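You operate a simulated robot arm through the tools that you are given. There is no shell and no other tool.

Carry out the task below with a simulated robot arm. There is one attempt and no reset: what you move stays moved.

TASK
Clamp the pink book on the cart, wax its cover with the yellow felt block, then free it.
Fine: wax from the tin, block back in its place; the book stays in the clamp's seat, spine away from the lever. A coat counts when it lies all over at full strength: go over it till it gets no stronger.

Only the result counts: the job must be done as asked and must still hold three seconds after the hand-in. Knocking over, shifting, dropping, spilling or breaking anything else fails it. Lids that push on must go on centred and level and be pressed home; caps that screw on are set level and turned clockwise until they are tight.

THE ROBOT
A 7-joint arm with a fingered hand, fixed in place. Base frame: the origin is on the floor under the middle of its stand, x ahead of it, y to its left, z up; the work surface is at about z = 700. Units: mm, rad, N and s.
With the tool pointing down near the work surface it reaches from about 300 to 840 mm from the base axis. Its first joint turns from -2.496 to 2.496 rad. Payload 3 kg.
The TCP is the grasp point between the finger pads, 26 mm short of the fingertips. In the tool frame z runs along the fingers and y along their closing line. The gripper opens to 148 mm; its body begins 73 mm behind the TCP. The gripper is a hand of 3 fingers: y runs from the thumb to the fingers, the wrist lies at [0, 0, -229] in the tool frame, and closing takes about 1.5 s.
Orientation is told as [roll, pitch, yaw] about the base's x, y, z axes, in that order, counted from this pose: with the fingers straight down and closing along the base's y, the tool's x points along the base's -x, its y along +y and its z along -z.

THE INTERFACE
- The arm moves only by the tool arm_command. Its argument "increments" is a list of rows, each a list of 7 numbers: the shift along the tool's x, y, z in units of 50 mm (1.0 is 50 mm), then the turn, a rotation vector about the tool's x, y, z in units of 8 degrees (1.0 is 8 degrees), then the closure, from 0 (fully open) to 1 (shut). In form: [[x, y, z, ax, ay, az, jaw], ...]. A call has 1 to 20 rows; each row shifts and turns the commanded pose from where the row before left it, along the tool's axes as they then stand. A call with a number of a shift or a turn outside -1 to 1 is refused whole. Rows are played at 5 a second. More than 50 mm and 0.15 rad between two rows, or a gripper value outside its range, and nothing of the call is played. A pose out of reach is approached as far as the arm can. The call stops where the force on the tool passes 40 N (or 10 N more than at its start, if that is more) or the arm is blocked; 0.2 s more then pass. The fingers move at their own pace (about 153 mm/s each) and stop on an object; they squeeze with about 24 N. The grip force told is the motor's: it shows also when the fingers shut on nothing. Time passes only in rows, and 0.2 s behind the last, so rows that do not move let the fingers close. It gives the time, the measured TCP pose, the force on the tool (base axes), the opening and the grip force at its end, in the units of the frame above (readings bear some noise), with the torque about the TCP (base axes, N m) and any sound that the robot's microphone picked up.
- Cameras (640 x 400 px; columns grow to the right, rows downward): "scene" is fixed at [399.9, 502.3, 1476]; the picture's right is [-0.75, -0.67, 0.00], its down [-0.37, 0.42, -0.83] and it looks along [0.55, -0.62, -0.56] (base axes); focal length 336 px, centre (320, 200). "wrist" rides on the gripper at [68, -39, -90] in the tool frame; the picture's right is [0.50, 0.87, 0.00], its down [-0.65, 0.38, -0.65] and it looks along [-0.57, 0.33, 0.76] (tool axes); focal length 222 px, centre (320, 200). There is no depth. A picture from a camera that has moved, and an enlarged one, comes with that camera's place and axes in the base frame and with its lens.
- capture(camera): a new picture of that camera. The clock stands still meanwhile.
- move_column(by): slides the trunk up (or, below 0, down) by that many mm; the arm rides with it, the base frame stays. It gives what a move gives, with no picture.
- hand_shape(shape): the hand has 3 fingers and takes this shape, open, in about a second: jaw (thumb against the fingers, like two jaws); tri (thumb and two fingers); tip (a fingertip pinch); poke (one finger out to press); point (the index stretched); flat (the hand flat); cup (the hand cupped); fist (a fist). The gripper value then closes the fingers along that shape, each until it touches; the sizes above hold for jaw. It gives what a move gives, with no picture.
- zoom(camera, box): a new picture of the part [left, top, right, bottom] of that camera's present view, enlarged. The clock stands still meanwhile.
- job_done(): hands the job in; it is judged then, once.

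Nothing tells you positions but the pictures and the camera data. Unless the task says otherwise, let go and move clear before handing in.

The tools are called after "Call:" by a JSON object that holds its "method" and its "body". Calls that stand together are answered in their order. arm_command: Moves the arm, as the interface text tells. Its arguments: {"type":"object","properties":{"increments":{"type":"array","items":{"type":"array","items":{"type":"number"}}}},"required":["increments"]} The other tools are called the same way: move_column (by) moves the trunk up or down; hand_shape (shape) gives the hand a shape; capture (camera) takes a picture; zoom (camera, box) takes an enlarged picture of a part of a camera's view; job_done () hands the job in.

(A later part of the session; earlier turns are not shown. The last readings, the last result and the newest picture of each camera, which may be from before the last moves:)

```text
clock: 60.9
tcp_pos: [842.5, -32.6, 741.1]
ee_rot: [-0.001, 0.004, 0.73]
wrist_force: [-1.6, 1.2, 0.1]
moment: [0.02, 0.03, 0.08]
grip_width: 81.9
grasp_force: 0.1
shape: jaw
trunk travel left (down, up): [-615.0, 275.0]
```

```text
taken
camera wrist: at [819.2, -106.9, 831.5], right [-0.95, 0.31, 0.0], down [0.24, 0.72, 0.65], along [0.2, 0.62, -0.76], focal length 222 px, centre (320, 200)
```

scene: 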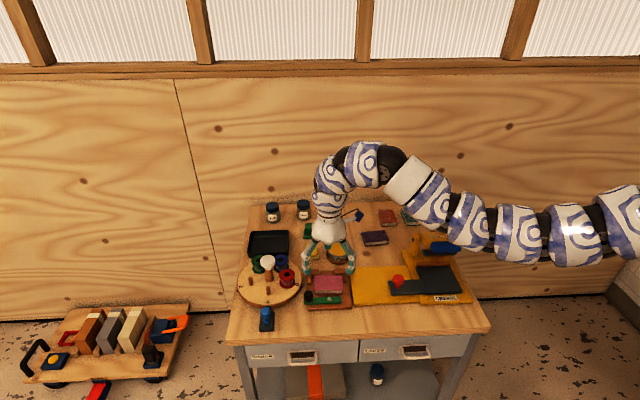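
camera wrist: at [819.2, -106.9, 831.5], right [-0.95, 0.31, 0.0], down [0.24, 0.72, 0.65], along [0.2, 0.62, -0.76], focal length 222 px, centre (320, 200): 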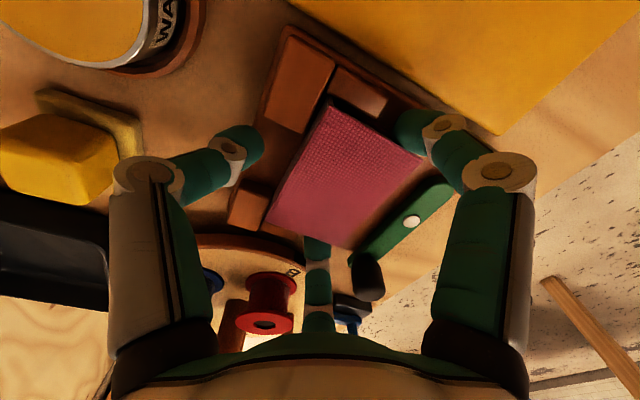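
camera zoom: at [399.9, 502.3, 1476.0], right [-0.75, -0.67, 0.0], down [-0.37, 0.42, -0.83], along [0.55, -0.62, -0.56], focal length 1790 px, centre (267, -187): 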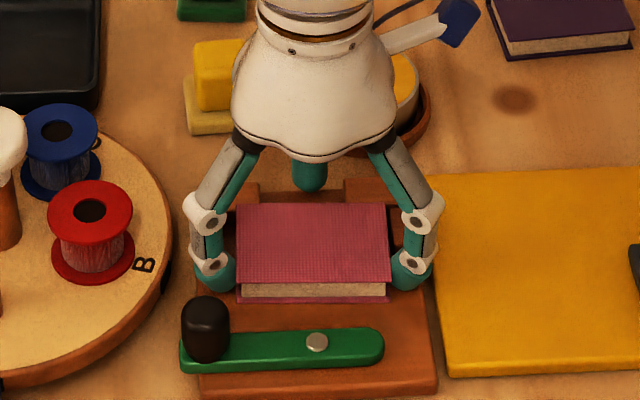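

Call:
{"method": "arm_command", "body": {"increments": [[0, -0.04, 0, 0, 0, 0, 0.52], [0, -0.03, 0, 0, 0, 0, 0.52], [0, 0, 0, 0, 0, 0, 0.52]]}}

Call:
{"method": "zoom", "body": {"camera": "scene", "box": [290, 235, 370, 310]}}

Call:
{"method": "zoom", "body": {"camera": "wrist", "box": [200, 20, 480, 260]}}

```text
clock: 61.7
tcp_pos: [845.0, -35.0, 742.2]
ee_rot: [0.001, 0.003, 0.73]
wrist_force: [-4.7, 2.0, -0.4]
moment: [0.03, 0.04, 0.14]
grip_width: 82.4
grasp_force: 0.0
shape: jaw
trunk travel left (down, up): [-615.0, 275.0]
```

```text
5.33 times, centred on (330, 272) of scene
camera zoom: at [399.9, 502.3, 1476.0], right [-0.75, -0.67, 0.0], down [-0.37, 0.42, -0.83], along [0.55, -0.62, -0.56], focal length 1790 px, centre (267, -187)
```

zoom: 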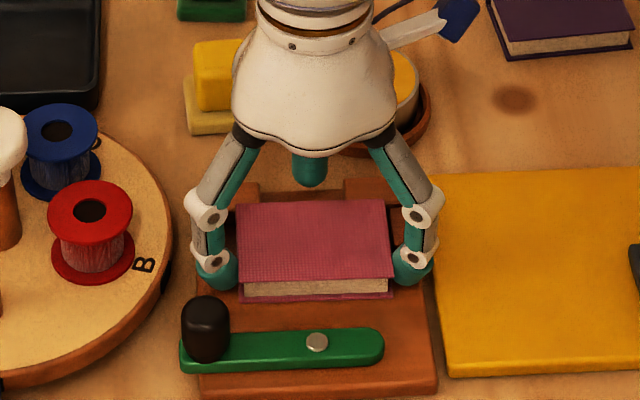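

```text
1.67 times, centred on (340, 140) of wrist
camera zoom: at [821.4, -109.5, 832.0], right [-0.95, 0.31, 0.0], down [0.24, 0.72, 0.65], along [0.2, 0.62, -0.76], focal length 370 px, centre (287, 300)
```

zoom: 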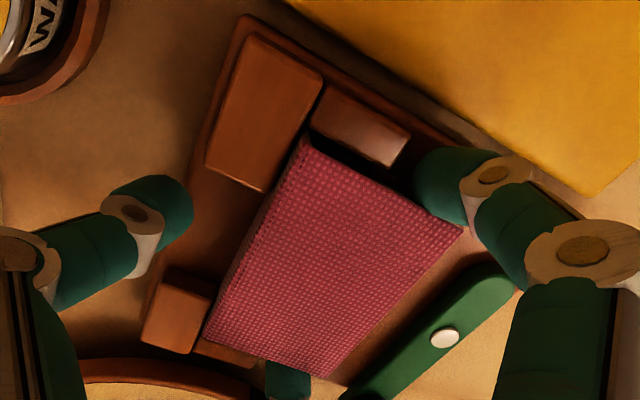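

The spine now bears on the back stops. I'll release and lift clear.

Call:
{"method": "arm_command", "body": {"increments": [[0, 0.02, 0, 0, 0, 0, 0.45], [0, 0.01, 0, 0, 0, 0, 0.35], [0, 0, 0, 0, 0, 0, 0.3], [0, 0, -0.2, 0, 0, 0, 0.3], [0, 0, -0.6, 0, 0, 0, 0.3], [0, 0, -0.8, 0, 0, 0, 0.3], [0, 0, 0, 0, 0, 0, 0.3]]}}

Call:
{"method": "zoom", "body": {"camera": "scene", "box": [290, 235, 370, 310]}}

Call:
{"method": "capture", "body": {"camera": "wrist"}}

```text
clock: 63.3
tcp_pos: [846.6, -36.5, 819.8]
ee_rot: [-0.001, 0.002, 0.729]
wrist_force: [0.1, -0.6, 0.4]
moment: [-0.02, 0.03, 0.01]
grip_width: 103.0
grasp_force: 0.1
shape: jaw
trunk travel left (down, up): [-615.0, 275.0]
```

```text
5.33 times, centred on (330, 272) of scene
camera zoom: at [399.9, 502.3, 1476.0], right [-0.75, -0.67, 0.0], down [-0.37, 0.42, -0.83], along [0.55, -0.62, -0.56], focal length 1790 px, centre (267, -187)
```

zoom: 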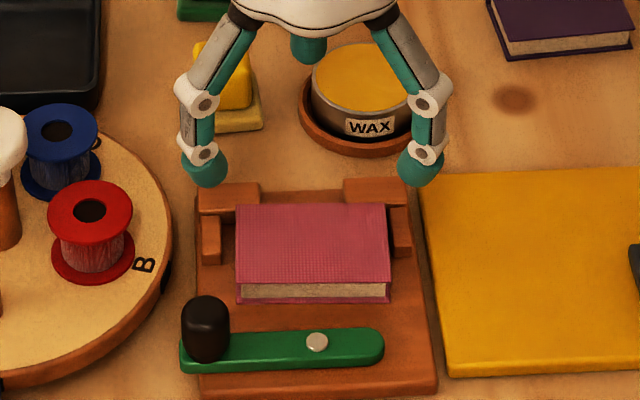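

```text
taken
camera wrist: at [823.0, -109.3, 911.1], right [-0.95, 0.31, 0.0], down [0.24, 0.72, 0.65], along [0.2, 0.62, -0.76], focal length 222 px, centre (320, 200)
```

wrist: 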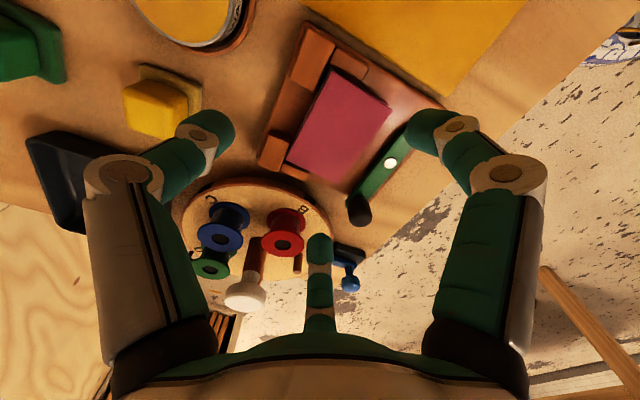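

The book is seated against the stops. Next I'll move the hand over the black knob to cage it loosely between the fingers.

Call:
{"method": "arm_command", "body": {"increments": [[-0.38, 0.537, 0.133, 0, 0, 0, 0.5], [-0.38, 0.537, 0.133, 0, 0, 0, 0.6], [-0.38, 0.537, 0.133, 0, 0, 0, 0.6], [0, 0, 0, 0, 0, 0, 0.6]]}}

Call:
{"method": "zoom", "body": {"camera": "scene", "box": [270, 225, 370, 310]}}

Call:
{"method": "capture", "body": {"camera": "wrist"}}

```text
clock: 64.3
tcp_pos: [833.7, 64.3, 801.8]
ee_rot: [0.0, 0.006, 0.729]
wrist_force: [-0.2, -0.9, -0.1]
moment: [-0.02, -0.01, -0.01]
grip_width: 59.6
grasp_force: 0.0
shape: jaw
trunk travel left (down, up): [-615.0, 275.0]
```

```text
4.71 times, centred on (320, 268) of scene
camera zoom: at [399.9, 502.3, 1476.0], right [-0.75, -0.67, 0.0], down [-0.37, 0.42, -0.83], along [0.55, -0.62, -0.56], focal length 1579 px, centre (320, -118)
```

zoom: 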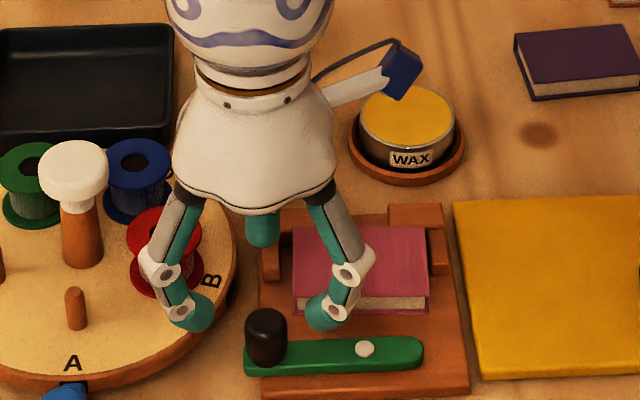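

```text
taken
camera wrist: at [810.8, -9.6, 892.7], right [-0.95, 0.31, 0.0], down [0.24, 0.72, 0.65], along [0.2, 0.62, -0.76], focal length 222 px, centre (320, 200)
```

wrist: 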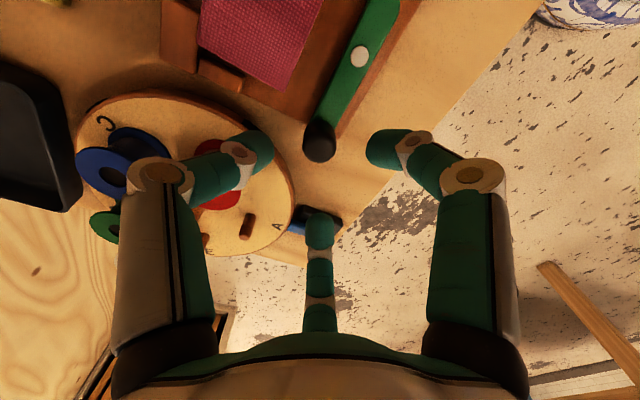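

The knob is centred under the hand. I'll descend around it, keeping the tips above the lever and book.

Call:
{"method": "arm_command", "body": {"increments": [[0, 0, 0.3, 0, 0, 0, 0.6], [0, 0, 0.3, 0, 0, 0, 0.6], [0, 0, 0.28, 0, 0, 0, 0.6], [0, 0, 0, 0, 0, 0, 0.6]]}}

Call:
{"method": "zoom", "body": {"camera": "scene", "box": [270, 225, 370, 310]}}

Call:
{"method": "capture", "body": {"camera": "wrist"}}

```text
clock: 65.3
tcp_pos: [834.1, 64.0, 756.0]
ee_rot: [0.003, 0.003, 0.727]
wrist_force: [0.0, 0.1, 0.6]
moment: [0.01, -0.01, 0.03]
grip_width: 59.5
grasp_force: 0.1
shape: jaw
trunk travel left (down, up): [-615.0, 275.0]
```

```text
4.71 times, centred on (320, 268) of scene
camera zoom: at [399.9, 502.3, 1476.0], right [-0.75, -0.67, 0.0], down [-0.37, 0.42, -0.83], along [0.55, -0.62, -0.56], focal length 1579 px, centre (320, -118)
```

zoom: 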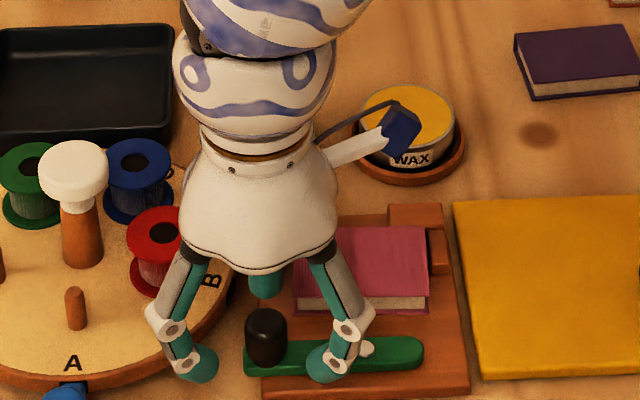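

```text
taken
camera wrist: at [810.7, -10.8, 847.6], right [-0.95, 0.31, 0.0], down [0.24, 0.72, 0.65], along [0.2, 0.62, -0.76], focal length 222 px, centre (320, 200)
```

wrist: 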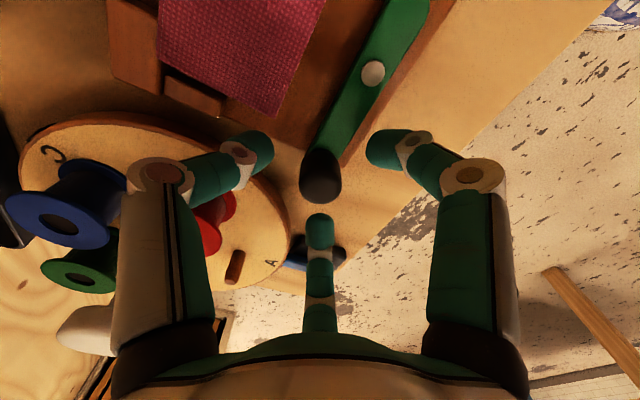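

The knob is caged. I'll close a little more and sweep it along its arc toward the front, stopping halfway to look.

Call:
{"method": "arm_command", "body": {"increments": [[0, 0, 0, 0, 0, 0, 0.72], [0, 0, 0, 0, 0, 0, 0.72], [0.018, 0.198, 0, 0, 0, 0, 0.72], [0.05, 0.192, 0, 0, 0, 0, 0.72], [0.084, 0.18, 0, 0, 0, 0, 0.72], [0.114, 0.162, 0, 0, 0, 0, 0.72], [0.142, 0.142, 0, 0, 0, 0, 0.72], [0, 0, 0, 0, 0, 0, 0.72]]}}

Call:
{"method": "zoom", "body": {"camera": "scene", "box": [270, 235, 370, 320]}}

Call:
{"method": "capture", "body": {"camera": "wrist"}}

```text
clock: 67.1
tcp_pos: [788.8, 82.6, 755.6]
ee_rot: [0.0, 0.003, 0.729]
wrist_force: [-0.2, -0.8, 0.1]
moment: [0.02, 0.03, 0.0]
grip_width: 41.5
grasp_force: 0.1
shape: jaw
trunk travel left (down, up): [-615.0, 275.0]
```

```text
4.71 times, centred on (320, 278) of scene
camera zoom: at [399.9, 502.3, 1476.0], right [-0.75, -0.67, 0.0], down [-0.37, 0.42, -0.83], along [0.55, -0.62, -0.56], focal length 1579 px, centre (320, -165)
```

zoom: 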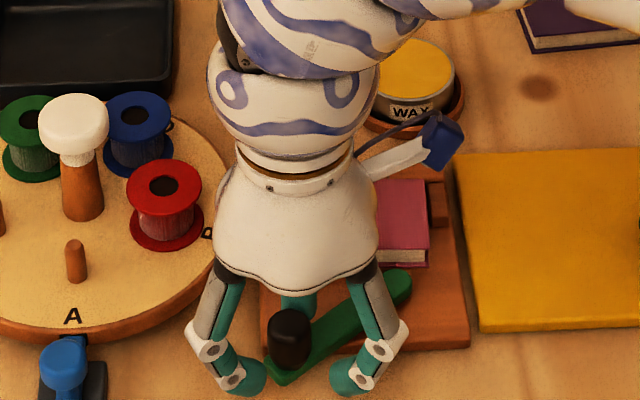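

```text
taken
camera wrist: at [765.9, 8.5, 847.0], right [-0.95, 0.31, 0.0], down [0.24, 0.72, 0.65], along [0.2, 0.62, -0.76], focal length 222 px, centre (320, 200)
```

wrist: 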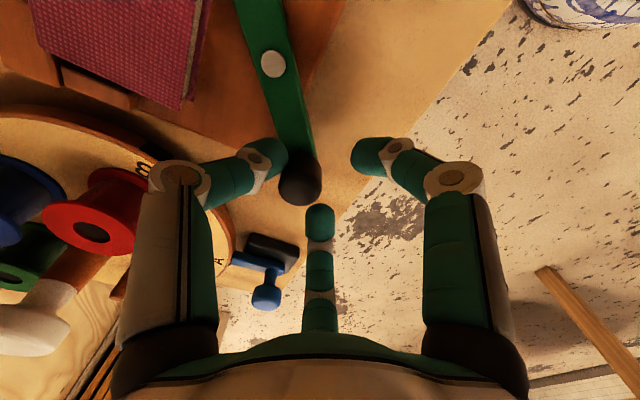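

The lever swings freely as planned. I'll continue the arc toward the clamped position.

Call:
{"method": "arm_command", "body": {"increments": [[0.162, 0.114, 0, 0, 0, 0, 0.72], [0.18, 0.084, 0, 0, 0, 0, 0.72], [0.192, 0.05, 0, 0, 0, 0, 0.72], [0, 0, 0, 0, 0, 0, 0.72]]}}

Call:
{"method": "zoom", "body": {"camera": "scene", "box": [270, 235, 370, 320]}}

Call:
{"method": "capture", "body": {"camera": "wrist"}}

```text
clock: 68.1
tcp_pos: [761.0, 73.2, 755.9]
ee_rot: [0.0, 0.004, 0.729]
wrist_force: [0.1, -0.7, -0.2]
moment: [0.01, 0.01, -0.01]
grip_width: 41.5
grasp_force: 0.0
shape: jaw
trunk travel left (down, up): [-615.0, 275.0]
```

```text
4.71 times, centred on (320, 278) of scene
camera zoom: at [399.9, 502.3, 1476.0], right [-0.75, -0.67, 0.0], down [-0.37, 0.42, -0.83], along [0.55, -0.62, -0.56], focal length 1579 px, centre (320, -165)
```

zoom: 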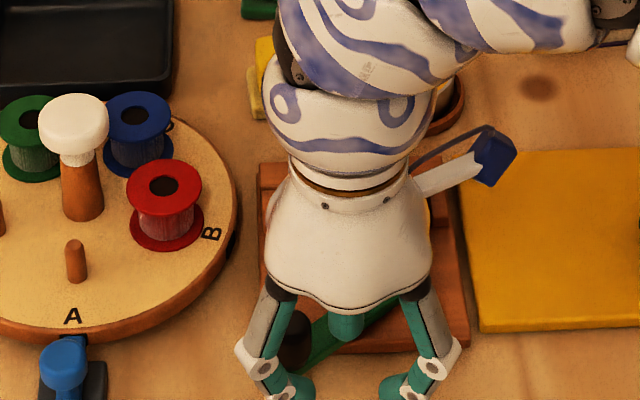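

```text
taken
camera wrist: at [738.0, -1.0, 847.3], right [-0.95, 0.31, 0.0], down [0.24, 0.72, 0.65], along [0.2, 0.62, -0.76], focal length 222 px, centre (320, 200)
```

wrist: 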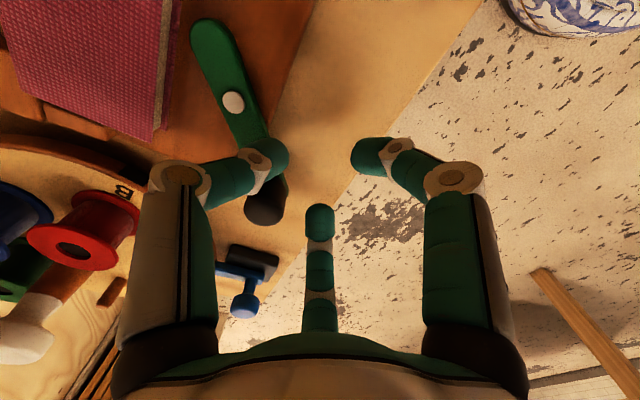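

The knob slipped out between thumb and finger at about 43°. I'll raise the hand, close it fully, come down behind the knob and push with the closed fingertips.

Call:
{"method": "arm_command", "body": {"increments": [[0, 0, -0.5, 0, 0, 0, 0.72], [0, 0, -0.5, 0, 0, 0, 0.9], [-0.48, -0.64, 0, 0, 0, 0, 1], [-0.48, -0.64, 0, 0, 0, 0, 1], [0, 0, 0, 0, 0, 0, 1], [0, 0, 0, 0, 0, 0, 1]]}}

Call:
{"method": "zoom", "body": {"camera": "scene", "box": [270, 235, 370, 320]}}

Call:
{"method": "capture", "body": {"camera": "wrist"}}

```text
clock: 69.5
tcp_pos: [842.6, 58.8, 805.2]
ee_rot: [0.0, 0.004, 0.727]
wrist_force: [-0.3, -0.2, -0.9]
moment: [0.03, -0.02, -0.04]
grip_width: 0.0
grasp_force: 23.9
shape: jaw
trunk travel left (down, up): [-615.0, 275.0]
```

```text
4.71 times, centred on (320, 278) of scene
camera zoom: at [399.9, 502.3, 1476.0], right [-0.75, -0.67, 0.0], down [-0.37, 0.42, -0.83], along [0.55, -0.62, -0.56], focal length 1579 px, centre (320, -165)
```

zoom: 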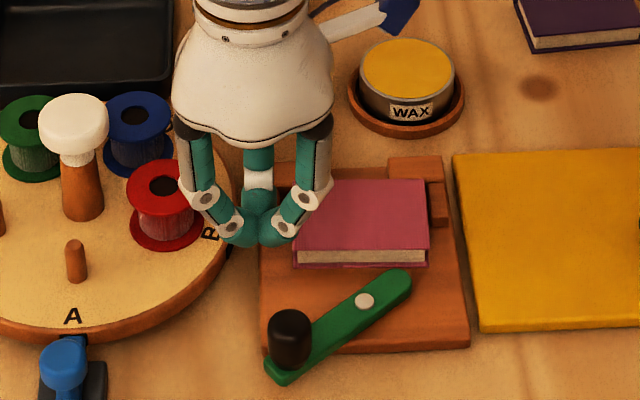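

```text
taken
camera wrist: at [818.4, -16.3, 896.3], right [-0.95, 0.31, 0.0], down [0.24, 0.72, 0.65], along [0.2, 0.62, -0.76], focal length 222 px, centre (320, 200)
```

wrist: 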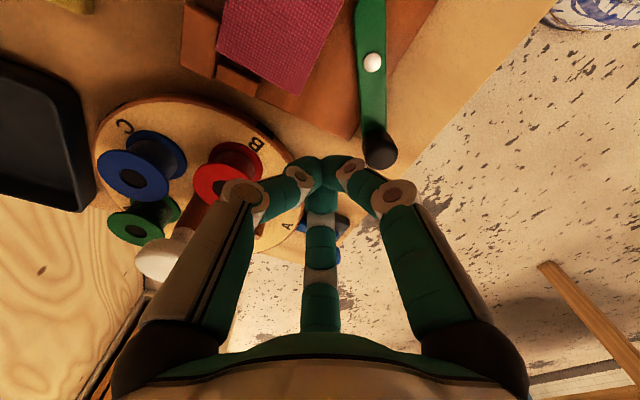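

Call:
{"method": "arm_command", "body": {"increments": [[0, 0, 0.53, 0, 0, 0, 1], [0, 0, 0.53, 0, 0, 0, 1], [0, 0, 0, 0, 0, 0, 1], [0.06, 0.08, 0, 0, 0, 0, 1], [0.018, 0.198, 0, 0, 0, 0, 1], [0.05, 0.192, 0, 0, 0, 0, 1], [0, 0, 0, 0, 0, 0, 1]]}}

Call:
{"method": "zoom", "body": {"camera": "scene", "box": [270, 235, 370, 320]}}

Call:
{"method": "capture", "body": {"camera": "wrist"}}

```text
clock: 71.1
tcp_pos: [820.6, 71.3, 753.1]
ee_rot: [0.0, 0.001, 0.729]
wrist_force: [0.4, -0.3, 0.6]
moment: [-0.02, 0.0, 0.01]
grip_width: 0.0
grasp_force: 23.7
shape: jaw
trunk travel left (down, up): [-615.0, 275.0]
```

```text
4.71 times, centred on (320, 278) of scene
camera zoom: at [399.9, 502.3, 1476.0], right [-0.75, -0.67, 0.0], down [-0.37, 0.42, -0.83], along [0.55, -0.62, -0.56], focal length 1579 px, centre (320, -165)
```

zoom: 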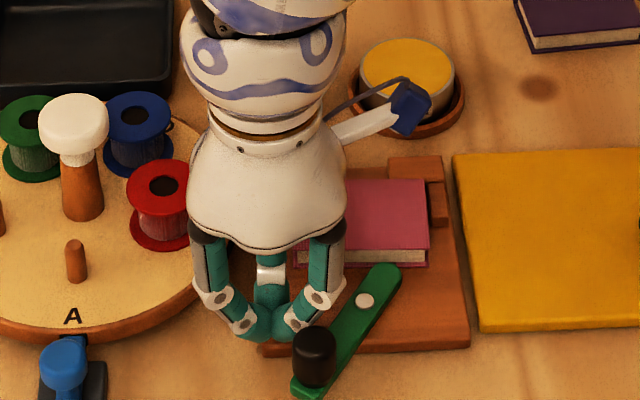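

```text
taken
camera wrist: at [797.1, -2.9, 843.8], right [-0.95, 0.31, 0.0], down [0.24, 0.72, 0.65], along [0.2, 0.62, -0.76], focal length 222 px, centre (320, 200)
```

wrist: 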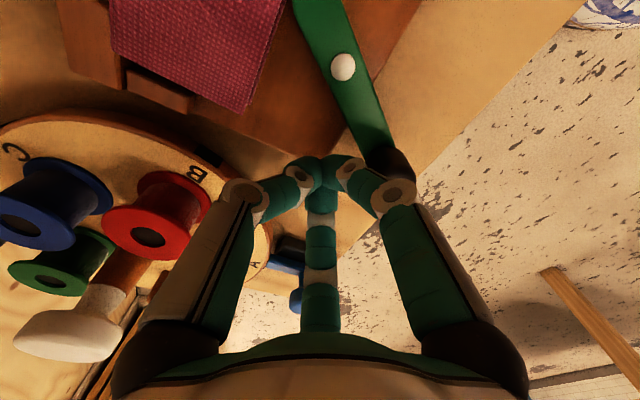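

The push is working, with the lever now at about 55°. I'll continue toward 90° in steps and watch the force.

Call:
{"method": "arm_command", "body": {"increments": [[0.084, 0.18, 0, 0, 0, 0, 1], [0.114, 0.162, 0, 0, 0, 0, 1], [0, 0, 0, 0, 0, 0, 1]]}}

Call:
{"method": "zoom", "body": {"camera": "scene", "box": [270, 235, 370, 320]}}

Call:
{"method": "capture", "body": {"camera": "wrist"}}

```text
clock: 71.9
tcp_pos: [801.5, 77.0, 752.0]
ee_rot: [0.0, 0.003, 0.728]
wrist_force: [0.2, -0.5, -0.7]
moment: [-0.03, -0.04, 0.03]
grip_width: 0.2
grasp_force: 23.5
shape: jaw
trunk travel left (down, up): [-615.0, 275.0]
```

```text
4.71 times, centred on (320, 278) of scene
camera zoom: at [399.9, 502.3, 1476.0], right [-0.75, -0.67, 0.0], down [-0.37, 0.42, -0.83], along [0.55, -0.62, -0.56], focal length 1579 px, centre (320, -165)
```

zoom: 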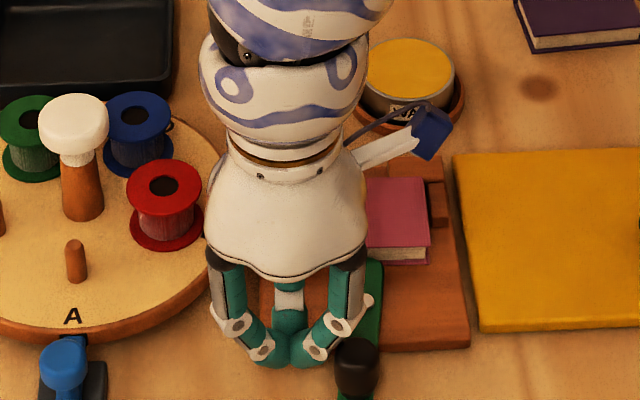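

```text
taken
camera wrist: at [777.6, 3.0, 843.0], right [-0.95, 0.31, 0.0], down [0.24, 0.72, 0.65], along [0.2, 0.62, -0.76], focal length 222 px, centre (320, 200)
```

wrist: 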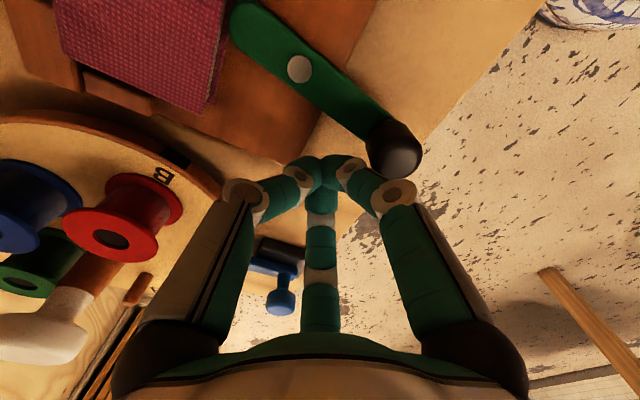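

Call:
{"method": "arm_command", "body": {"increments": [[0.1, 0.06, 0, 0, 0, 0, 1], [0.08, 0.04, 0, 0, 0, 0, 1], [0, 0, 0, 0, 0, 0, 1]]}}

Call:
{"method": "zoom", "body": {"camera": "scene", "box": [270, 235, 370, 320]}}

Call:
{"method": "capture", "body": {"camera": "wrist"}}

```text
clock: 72.7
tcp_pos: [791.5, 75.7, 752.9]
ee_rot: [0.0, 0.004, 0.727]
wrist_force: [4.1, 1.0, 2.3]
moment: [-0.01, 0.03, 0.03]
grip_width: 0.0
grasp_force: 23.9
shape: jaw
trunk travel left (down, up): [-615.0, 275.0]
```

```text
4.71 times, centred on (320, 278) of scene
camera zoom: at [399.9, 502.3, 1476.0], right [-0.75, -0.67, 0.0], down [-0.37, 0.42, -0.83], along [0.55, -0.62, -0.56], focal length 1579 px, centre (320, -165)
```

zoom: 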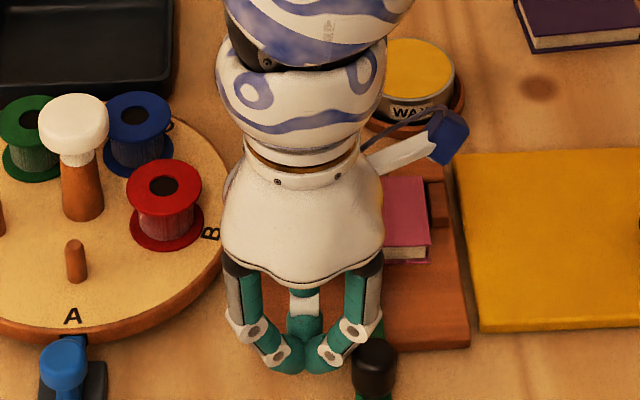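

```text
taken
camera wrist: at [768.0, 0.8, 844.0], right [-0.95, 0.31, 0.0], down [0.24, 0.72, 0.65], along [0.2, 0.62, -0.76], focal length 222 px, centre (320, 200)
```

wrist: 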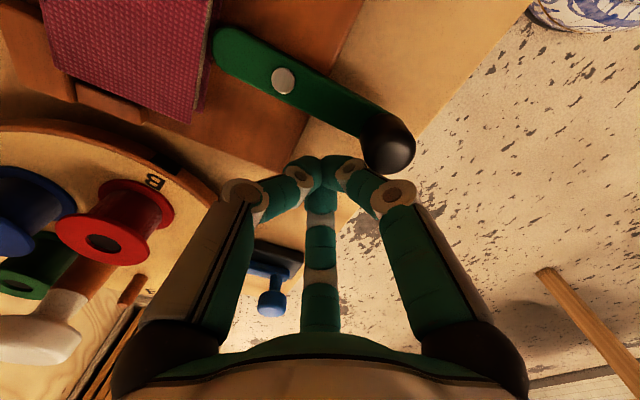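

Resistance is starting, about 4 N. I'll keep nudging the lever and watch for it to come up firm.

Call:
{"method": "arm_command", "body": {"increments": [[0.08, 0, 0, 0, 0, 0, 1], [0.06, 0, 0, 0, 0, 0, 1], [0, 0, 0, 0, 0, 0, 1]]}}

Call:
{"method": "capture", "body": {"camera": "wrist"}}

```text
clock: 73.5
tcp_pos: [787.5, 72.0, 753.5]
ee_rot: [0.0, 0.0, 0.729]
wrist_force: [25.1, 13.0, 9.6]
moment: [0.0, 0.14, -0.22]
grip_width: 0.0
grasp_force: 24.0
shape: jaw
trunk travel left (down, up): [-615.0, 275.0]
```

```text
taken
camera wrist: at [763.1, -2.6, 844.3], right [-0.95, 0.31, 0.0], down [0.24, 0.72, 0.65], along [0.2, 0.62, -0.76], focal length 222 px, centre (320, 200)
```

wrist: 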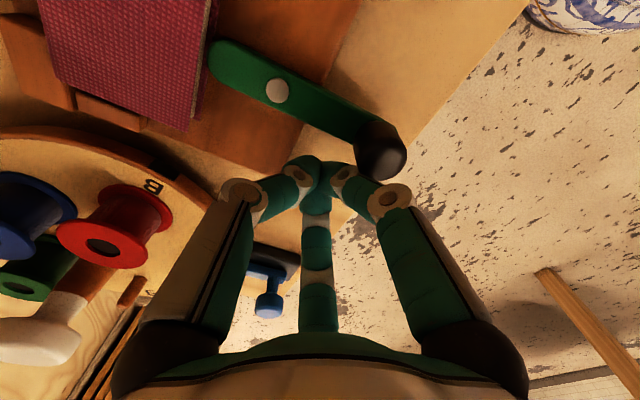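

Force has risen to about 28 N, so the lever is firm. I'll back off, lift away and check the clamp.

Call:
{"method": "arm_command", "body": {"increments": [[-0.16, -0.06, 0, 0, 0, 0, 1], [-0.2, -0.1, -0.4, 0, 0, 0, 1], [0, 0, -0.9, 0, 0, 0, 1], [0, 0, -0.5, 0, 0, 0, 0.8], [0, 0, 0, 0, 0, 0, 0.6]]}}

Call:
{"method": "zoom", "body": {"camera": "scene", "box": [270, 235, 370, 320]}}

Call:
{"method": "capture", "body": {"camera": "wrist"}}

```text
clock: 74.7
tcp_pos: [805.1, 76.4, 842.6]
ee_rot: [0.0, 0.004, 0.73]
wrist_force: [-0.4, -1.0, -0.2]
moment: [0.01, 0.01, 0.0]
grip_width: 58.8
grasp_force: 0.0
shape: jaw
trunk travel left (down, up): [-615.0, 275.0]
```

```text
4.71 times, centred on (320, 278) of scene
camera zoom: at [399.9, 502.3, 1476.0], right [-0.75, -0.67, 0.0], down [-0.37, 0.42, -0.83], along [0.55, -0.62, -0.56], focal length 1579 px, centre (320, -165)
```

zoom: 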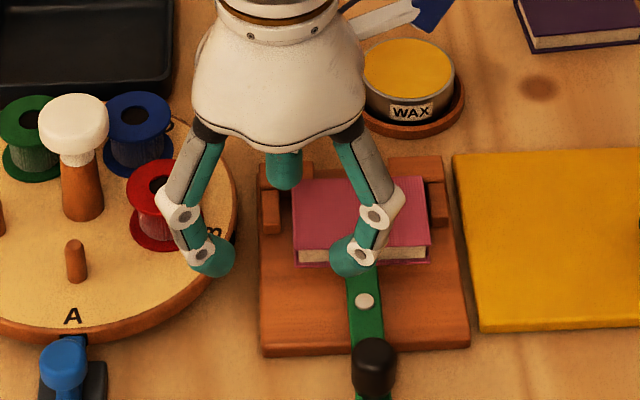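

```text
taken
camera wrist: at [781.5, 2.6, 932.4], right [-0.95, 0.31, 0.0], down [0.24, 0.72, 0.65], along [0.2, 0.62, -0.76], focal length 222 px, centre (320, 200)
```

wrist: 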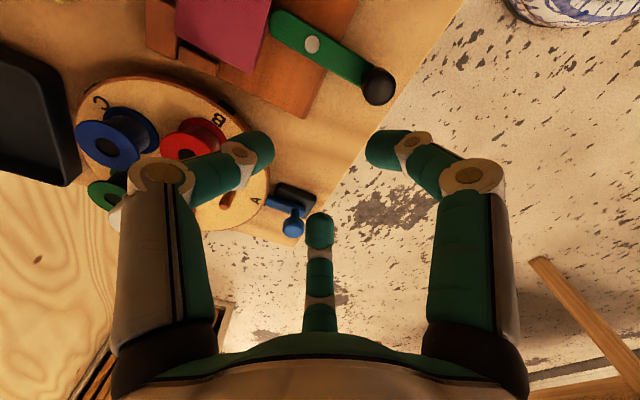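

The lever points straight at the book and the clamp is closed. Next is the felt block, which is far out, so I'll align the yaw with it, head out toward it at height, and tilt the fingers slightly outward.

Call:
{"method": "arm_command", "body": {"increments": [[0, 0, -0.3, 0, 0, -0.875, 0.5], [0.14, -0.787, -0.1, 0, 0, 0, 0.5], [0.14, -0.787, -0.1, 0, 0, 0, 0.5], [0.14, -0.787, -0.1, 0, 0, 0, 0.5], [0.14, -0.787, -0.1, 0, 0, 0, 0.5], [0.14, -0.787, -0.1, 0, 0, 0, 0.5], [0, 0, 0, 0.47, -0.41, 0, 0.5], [0, 0, 0, 0.47, -0.41, 0, 0.5], [0, 0, 0, 0, 0, 0, 0.5]]}}

Call:
{"method": "capture", "body": {"camera": "wrist"}}

Call:
{"method": "capture", "body": {"camera": "scene"}}

```text
clock: 76.7
tcp_pos: [930.3, -81.3, 883.9]
ee_rot: [-0.134, -0.111, 0.857]
wrist_force: [-0.7, 0.2, -0.1]
moment: [-0.02, -0.04, 0.05]
grip_width: 73.7
grasp_force: 0.2
shape: jaw
trunk travel left (down, up): [-615.0, 275.0]
```

```text
taken
camera wrist: at [900.0, -157.3, 970.9], right [-0.97, 0.19, -0.17], down [0.03, 0.74, 0.67], along [0.26, 0.64, -0.73], focal length 222 px, centre (320, 200)
```

wrist: 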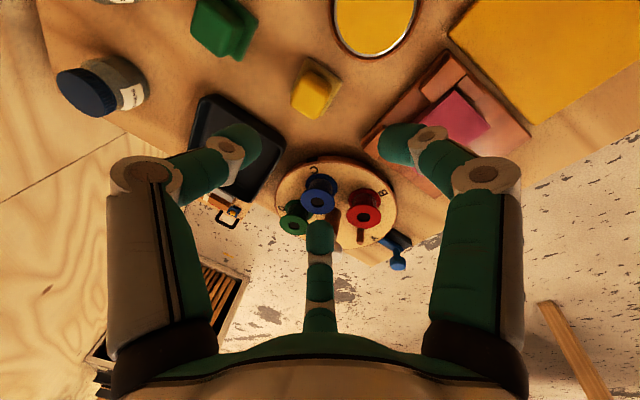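

```text
taken
```

scene: 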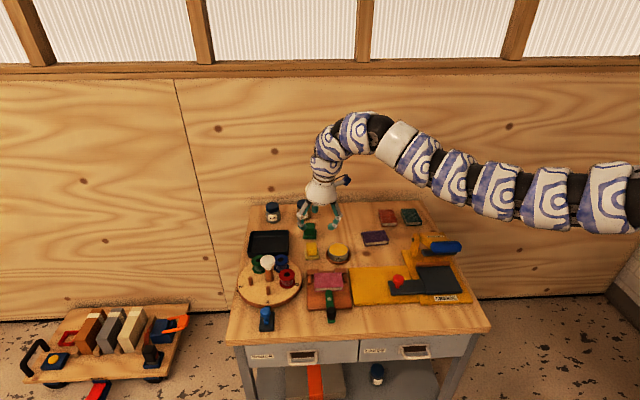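

The fingers tilt 10° outward as intended. I'll lower the trunk in two stages to gain reach, raising the arm in between.

Call:
{"method": "move_column", "body": {"by": -100}}

Call:
{"method": "arm_command", "body": {"increments": [[0, 0, -0.9, 0, 0, 0, 0.5], [0, 0, -0.9, 0, 0, 0, 0.5], [0, 0, 0, 0, 0, 0, 0.5]]}}

```text
clock: 78.0
tcp_pos: [930.8, -80.7, 784.3]
ee_rot: [-0.131, -0.11, 0.858]
wrist_force: [-0.8, 0.7, 0.5]
moment: [0.0, -0.02, 0.03]
grip_width: 74.0
grasp_force: 0.1
shape: jaw
trunk travel left (down, up): [-515.0, 375.0]
```

```text
clock: 78.8
tcp_pos: [915.2, -80.8, 872.6]
ee_rot: [-0.131, -0.111, 0.858]
wrist_force: [-0.3, -0.4, -0.2]
moment: [-0.03, 0.0, -0.03]
grip_width: 74.2
grasp_force: 0.1
shape: jaw
trunk travel left (down, up): [-515.0, 375.0]
```

Call:
{"method": "move_column", "body": {"by": -85}}

Call:
{"method": "capture", "body": {"camera": "wrist"}}

Call:
{"method": "zoom", "body": {"camera": "scene", "box": [260, 170, 400, 290]}}

```text
clock: 80.0
tcp_pos: [914.2, -80.1, 788.3]
ee_rot: [-0.132, -0.111, 0.859]
wrist_force: [0.0, -0.5, 0.3]
moment: [-0.03, 0.01, -0.04]
grip_width: 73.9
grasp_force: 0.0
shape: jaw
trunk travel left (down, up): [-430.0, 460.0]
```

```text
taken
camera wrist: at [884.4, -157.4, 874.7], right [-0.97, 0.19, -0.17], down [0.03, 0.74, 0.67], along [0.25, 0.64, -0.73], focal length 222 px, centre (320, 200)
```

wrist: 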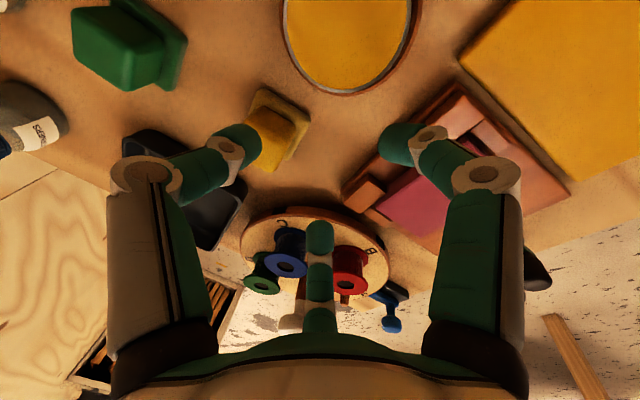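

```text
3.33 times, centred on (330, 230) of scene
camera zoom: at [399.9, 502.3, 1476.0], right [-0.75, -0.67, 0.0], down [-0.37, 0.42, -0.83], along [0.55, -0.62, -0.56], focal length 1118 px, centre (287, 100)
```

zoom: 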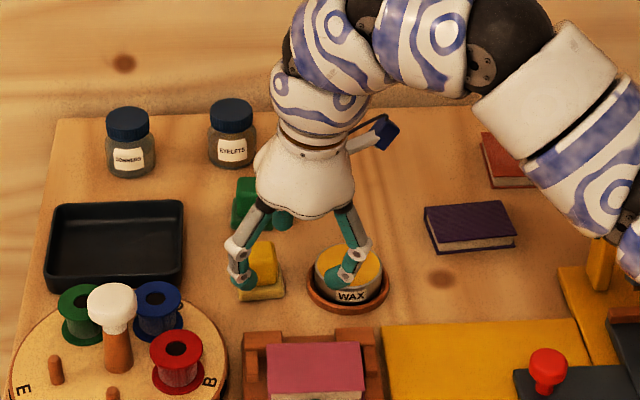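

Call:
{"method": "zoom", "body": {"camera": "wrist", "box": [200, 70, 360, 180]}}

Call:
{"method": "zoom", "body": {"camera": "scene", "box": [295, 220, 365, 270]}}

```text
3.64 times, centred on (280, 125) of wrist
camera zoom: at [884.4, -157.4, 874.7], right [-0.97, 0.19, -0.17], down [0.03, 0.74, 0.67], along [0.25, 0.64, -0.73], focal length 808 px, centre (466, 473)
```

zoom: 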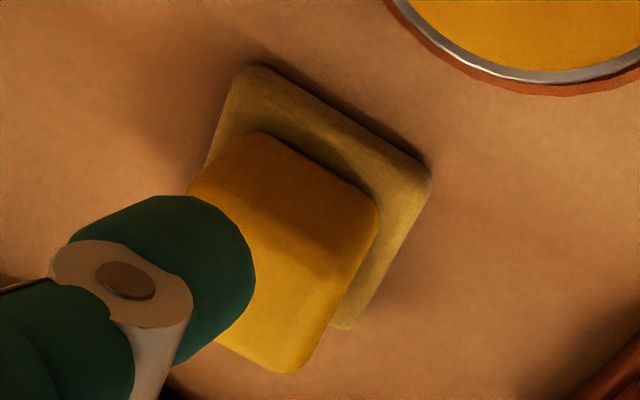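

```text
8.00 times, centred on (330, 245) of scene
camera zoom: at [399.9, 502.3, 1476.0], right [-0.75, -0.67, 0.0], down [-0.37, 0.42, -0.83], along [0.55, -0.62, -0.56], focal length 2684 px, centre (240, -160)
```

zoom: 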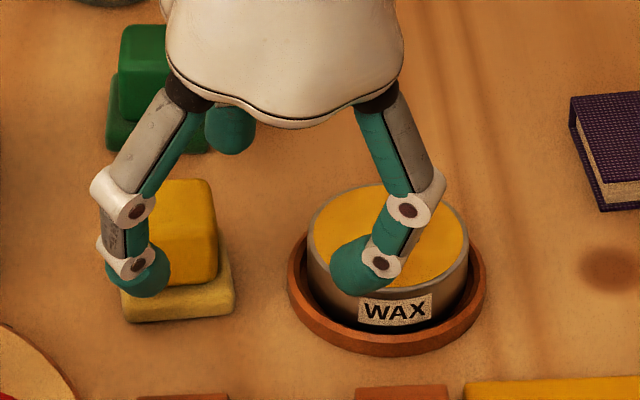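

The wrist view puts the felt block at about (963, -94), turned roughly 7° from the cart axes. With the present yaw one finger would come near the tin. I'll roll the hand 30° about its own axis so the fingers straddle that direction, then move over the block.

Call:
{"method": "arm_command", "body": {"increments": [[0, 0, 0, 0, 0, 1, 0.6], [0, 0, 0, 0, 0, 1, 0.6], [0, 0, 0, 0, 0, 1, 0.6], [0, 0, 0, 0, 0, 0.75, 0.6], [-0.389, -0.283, 0.061, 0, 0, 0, 0.6], [-0.389, -0.283, 0.061, 0, 0, 0, 0.6], [0, 0, 0, 0, 0, 0, 0.6]]}}

Call:
{"method": "capture", "body": {"camera": "wrist"}}

Call:
{"method": "zoom", "body": {"camera": "scene", "box": [280, 200, 370, 270]}}

```text
clock: 81.6
tcp_pos: [960.2, -94.3, 787.9]
ee_rot: [-0.057, -0.161, 0.331]
wrist_force: [-0.6, -0.3, -0.3]
moment: [0.04, 0.0, -0.03]
grip_width: 59.6
grasp_force: 0.3
shape: jaw
trunk travel left (down, up): [-430.0, 460.0]
```

```text
taken
camera wrist: at [894.0, -154.2, 870.1], right [-0.74, 0.66, -0.13], down [0.38, 0.57, 0.73], along [0.55, 0.49, -0.67], focal length 222 px, centre (320, 200)
```

wrist: 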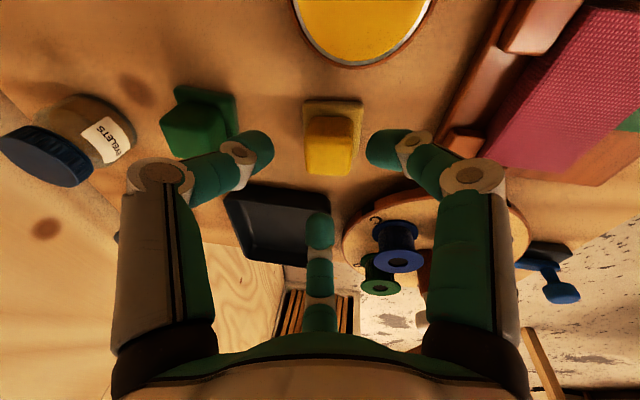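

```text
5.71 times, centred on (325, 235) of scene
camera zoom: at [399.9, 502.3, 1476.0], right [-0.75, -0.67, 0.0], down [-0.37, 0.42, -0.83], along [0.55, -0.62, -0.56], focal length 1918 px, centre (291, 0)
```

zoom: 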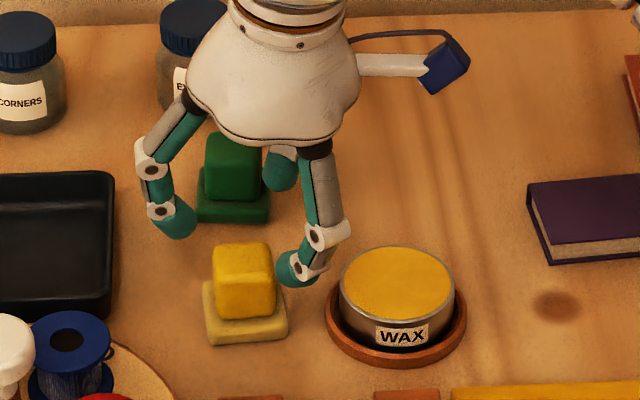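

Call:
{"method": "zoom", "body": {"camera": "wrist", "box": [270, 80, 390, 190]}}

```text
3.64 times, centred on (330, 135) of wrist
camera zoom: at [894.0, -154.2, 870.1], right [-0.74, 0.66, -0.13], down [0.38, 0.57, 0.73], along [0.55, 0.49, -0.67], focal length 808 px, centre (284, 436)
```

zoom: 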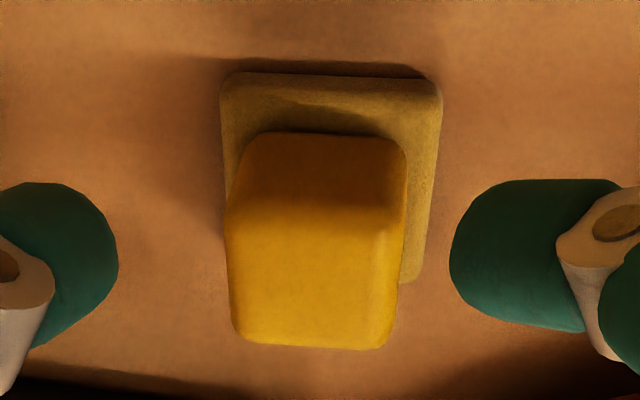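

The block's handle is about 31 mm wide and centred near (964, -93), with the felt base about 43 mm. I'll descend around the handle and check.

Call:
{"method": "arm_command", "body": {"increments": [[0.042, 0.027, 0.31, 0, 0, 0, 0.6], [0.042, 0.027, 0.31, 0, 0, 0, 0.6], [0, 0, 0, 0, 0, 0, 0.6]]}}

Call:
{"method": "capture", "body": {"camera": "wrist"}}

Call:
{"method": "zoom", "body": {"camera": "scene", "box": [290, 210, 360, 270]}}

```text
clock: 82.4
tcp_pos: [959.9, -94.8, 757.5]
ee_rot: [-0.059, -0.161, 0.332]
wrist_force: [-0.3, -0.3, 0.4]
moment: [-0.01, 0.03, 0.01]
grip_width: 59.8
grasp_force: 0.1
shape: jaw
trunk travel left (down, up): [-430.0, 460.0]
```

```text
taken
camera wrist: at [895.0, -153.6, 839.3], right [-0.74, 0.66, -0.13], down [0.38, 0.57, 0.73], along [0.55, 0.49, -0.67], focal length 222 px, centre (320, 200)
```

wrist: 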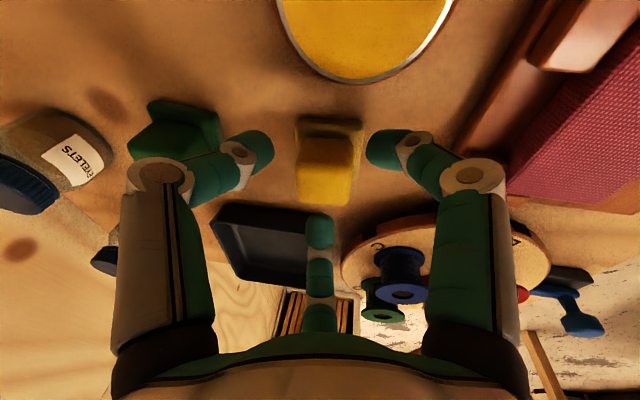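

```text
6.67 times, centred on (325, 240) of scene
camera zoom: at [399.9, 502.3, 1476.0], right [-0.75, -0.67, 0.0], down [-0.37, 0.42, -0.83], along [0.55, -0.62, -0.56], focal length 2237 px, centre (287, -67)
```

zoom: 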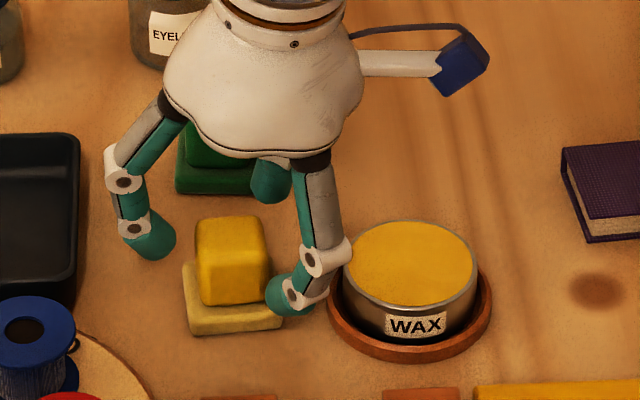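

Call:
{"method": "arm_command", "body": {"increments": [[0.008, 0.056, 0.148, 0, 0, 0, 0.6], [0, 0, 0, 0, 0, 0, 0.6]]}}

Call:
{"method": "zoom", "body": {"camera": "scene", "box": [290, 210, 360, 270]}}

Call:
{"method": "zoom", "body": {"camera": "wrist", "box": [220, 90, 440, 270]}}

```text
clock: 83.0
tcp_pos: [960.3, -91.3, 750.2]
ee_rot: [-0.058, -0.162, 0.333]
wrist_force: [0.2, -1.0, 0.7]
moment: [-0.01, -0.02, -0.01]
grip_width: 59.4
grasp_force: 0.0
shape: jaw
trunk travel left (down, up): [-430.0, 460.0]
```

```text
6.67 times, centred on (325, 240) of scene
camera zoom: at [399.9, 502.3, 1476.0], right [-0.75, -0.67, 0.0], down [-0.37, 0.42, -0.83], along [0.55, -0.62, -0.56], focal length 2237 px, centre (287, -67)
```

zoom: 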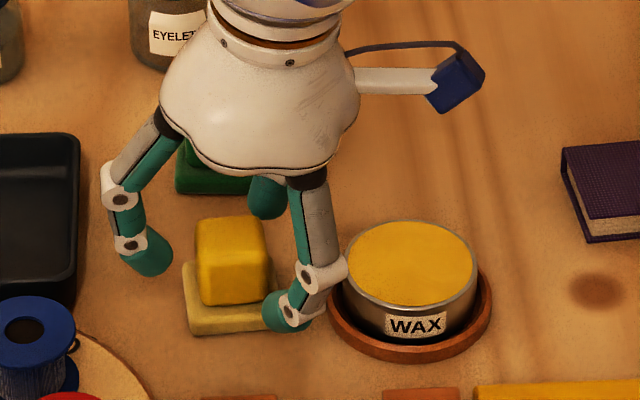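

```text
2.22 times, centred on (330, 180) of wrist
camera zoom: at [894.5, -150.3, 831.5], right [-0.74, 0.66, -0.13], down [0.38, 0.57, 0.73], along [0.55, 0.49, -0.67], focal length 494 px, centre (298, 244)
```

zoom: 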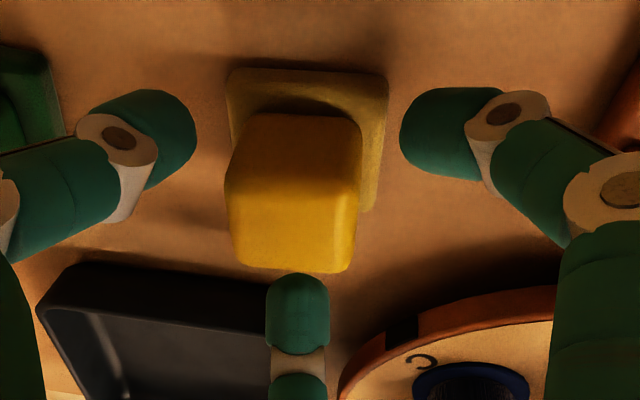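

The handle is well centred between the three fingers. I'll close on it gradually.

Call:
{"method": "arm_command", "body": {"increments": [[0, 0, 0, 0, 0, 0, 0.68], [0, 0, 0, 0, 0, 0, 0.74], [0, 0, 0, 0, 0, 0, 0.8], [0, 0, 0, 0, 0, 0, 0.85], [0, 0, 0, 0, 0, 0, 0.9], [0, 0, 0, 0, 0, 0, 0.9]]}}

Call:
{"method": "zoom", "body": {"camera": "scene", "box": [290, 210, 360, 270]}}

Call:
{"method": "zoom", "body": {"camera": "wrist", "box": [220, 90, 440, 270]}}

```text
clock: 84.4
tcp_pos: [960.7, -91.1, 751.3]
ee_rot: [-0.057, -0.161, 0.331]
wrist_force: [-0.7, -0.8, -0.3]
moment: [-0.01, 0.02, -0.03]
grip_width: 34.4
grasp_force: 24.1
shape: jaw
trunk travel left (down, up): [-430.0, 460.0]
```

```text
6.67 times, centred on (325, 240) of scene
camera zoom: at [399.9, 502.3, 1476.0], right [-0.75, -0.67, 0.0], down [-0.37, 0.42, -0.83], along [0.55, -0.62, -0.56], focal length 2237 px, centre (287, -67)
```

zoom: 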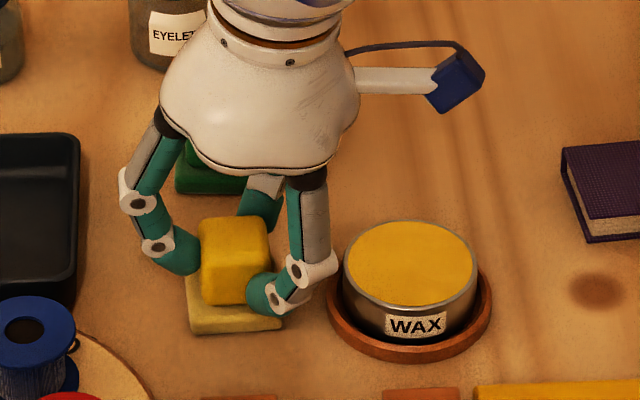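

```text
2.22 times, centred on (330, 180) of wrist
camera zoom: at [894.6, -150.4, 831.6], right [-0.74, 0.66, -0.13], down [0.38, 0.57, 0.73], along [0.55, 0.49, -0.67], focal length 494 px, centre (298, 244)
```

zoom: 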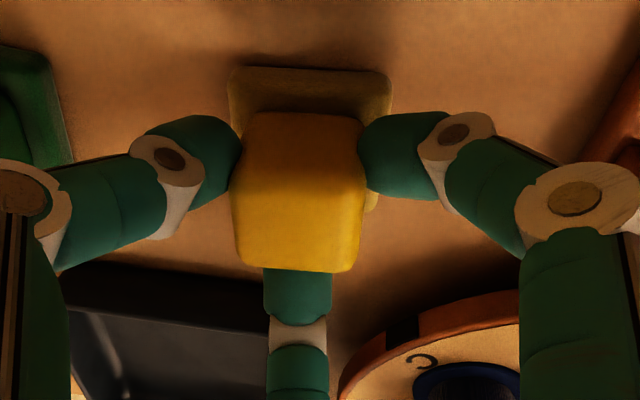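

The grip is firm at 24 N and the block barely shifted. The grasp pose to remember for its return is (960.7, -91.1, 751.3). I'll lift it and carry it over the tin.

Call:
{"method": "arm_command", "body": {"increments": [[-0.04, -0.015, -0.24, 0, 0, 0, 0.95], [-0.04, -0.015, -0.24, 0, 0, 0, 0.95], [-0.08, -0.029, -0.483, 0, 0, 0, 0.95], [0.4, -0.163, -0.056, 0, 0, 0, 0.95], [0.4, -0.163, -0.056, 0, 0, 0, 0.95], [0.4, -0.163, -0.056, 0, 0, 0, 0.95], [0.4, -0.163, -0.056, 0, 0, 0, 0.95], [0, 0, 0, 0, 0, 0, 0.95]]}}

Call:
{"method": "zoom", "body": {"camera": "scene", "box": [290, 200, 380, 280]}}

Call:
{"method": "capture", "body": {"camera": "wrist"}}

```text
clock: 86.2
tcp_pos: [896.8, -150.6, 800.2]
ee_rot: [-0.057, -0.161, 0.328]
wrist_force: [-0.3, -0.4, -0.1]
moment: [0.01, 0.04, -0.01]
grip_width: 34.4
grasp_force: 23.6
shape: jaw
trunk travel left (down, up): [-430.0, 460.0]
```

```text
5.00 times, centred on (335, 240) of scene
camera zoom: at [399.9, 502.3, 1476.0], right [-0.75, -0.67, 0.0], down [-0.37, 0.42, -0.83], along [0.55, -0.62, -0.56], focal length 1678 px, centre (245, 0)
```

zoom: 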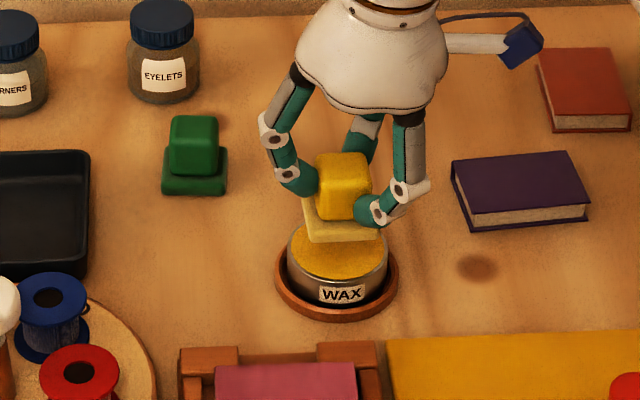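

```text
taken
camera wrist: at [830.2, -209.6, 880.8], right [-0.74, 0.66, -0.13], down [0.38, 0.57, 0.73], along [0.55, 0.49, -0.67], focal length 222 px, centre (320, 200)
```

wrist: 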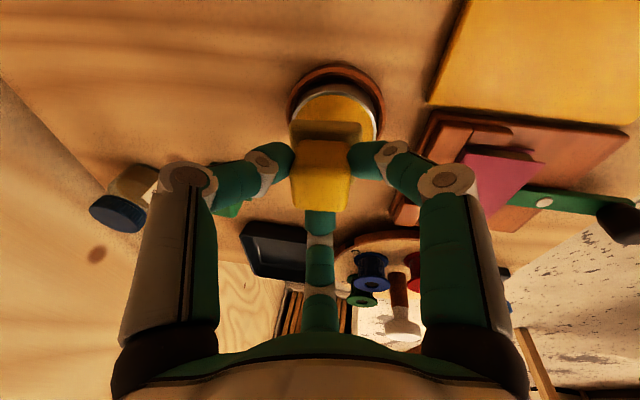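

The block hangs level above the tin and needs about 5 mm of correction to centre on the wax. I'll correct that and lower it.

Call:
{"method": "arm_command", "body": {"increments": [[0.07, 0.11, 0.286, 0, 0, 0, 0.95], [0.026, 0.01, 0.158, 0, 0, 0, 0.95], [0, 0, 0, 0, 0, 0, 0.95]]}}

Call:
{"method": "zoom", "body": {"camera": "scene", "box": [310, 220, 370, 270]}}

Call:
{"method": "zoom", "body": {"camera": "wrist", "box": [240, 50, 440, 230]}}

```text
clock: 87.0
tcp_pos: [892.7, -144.2, 779.3]
ee_rot: [-0.059, -0.163, 0.332]
wrist_force: [1.1, -1.2, 5.4]
moment: [-0.09, 0.12, 0.02]
grip_width: 34.5
grasp_force: 24.6
shape: jaw
trunk travel left (down, up): [-430.0, 460.0]
```

```text
8.00 times, centred on (340, 245) of scene
camera zoom: at [399.9, 502.3, 1476.0], right [-0.75, -0.67, 0.0], down [-0.37, 0.42, -0.83], along [0.55, -0.62, -0.56], focal length 2684 px, centre (160, -160)
```

zoom: 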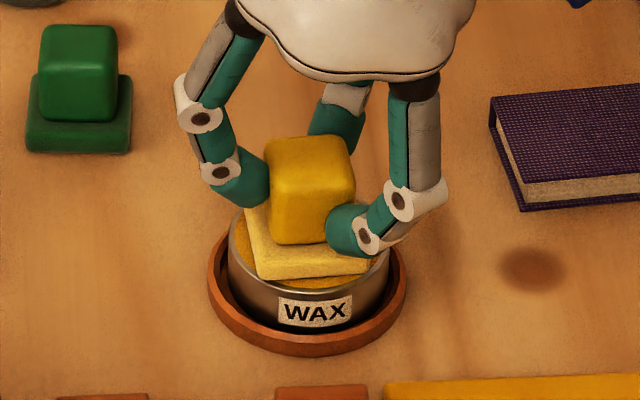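

```text
2.22 times, centred on (340, 140) of wrist
camera zoom: at [827.4, -202.8, 859.2], right [-0.74, 0.66, -0.13], down [0.38, 0.57, 0.73], along [0.56, 0.49, -0.67], focal length 494 px, centre (276, 333)
```

zoom: 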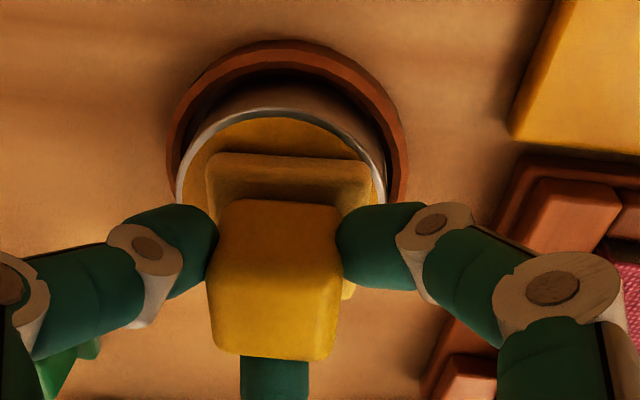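

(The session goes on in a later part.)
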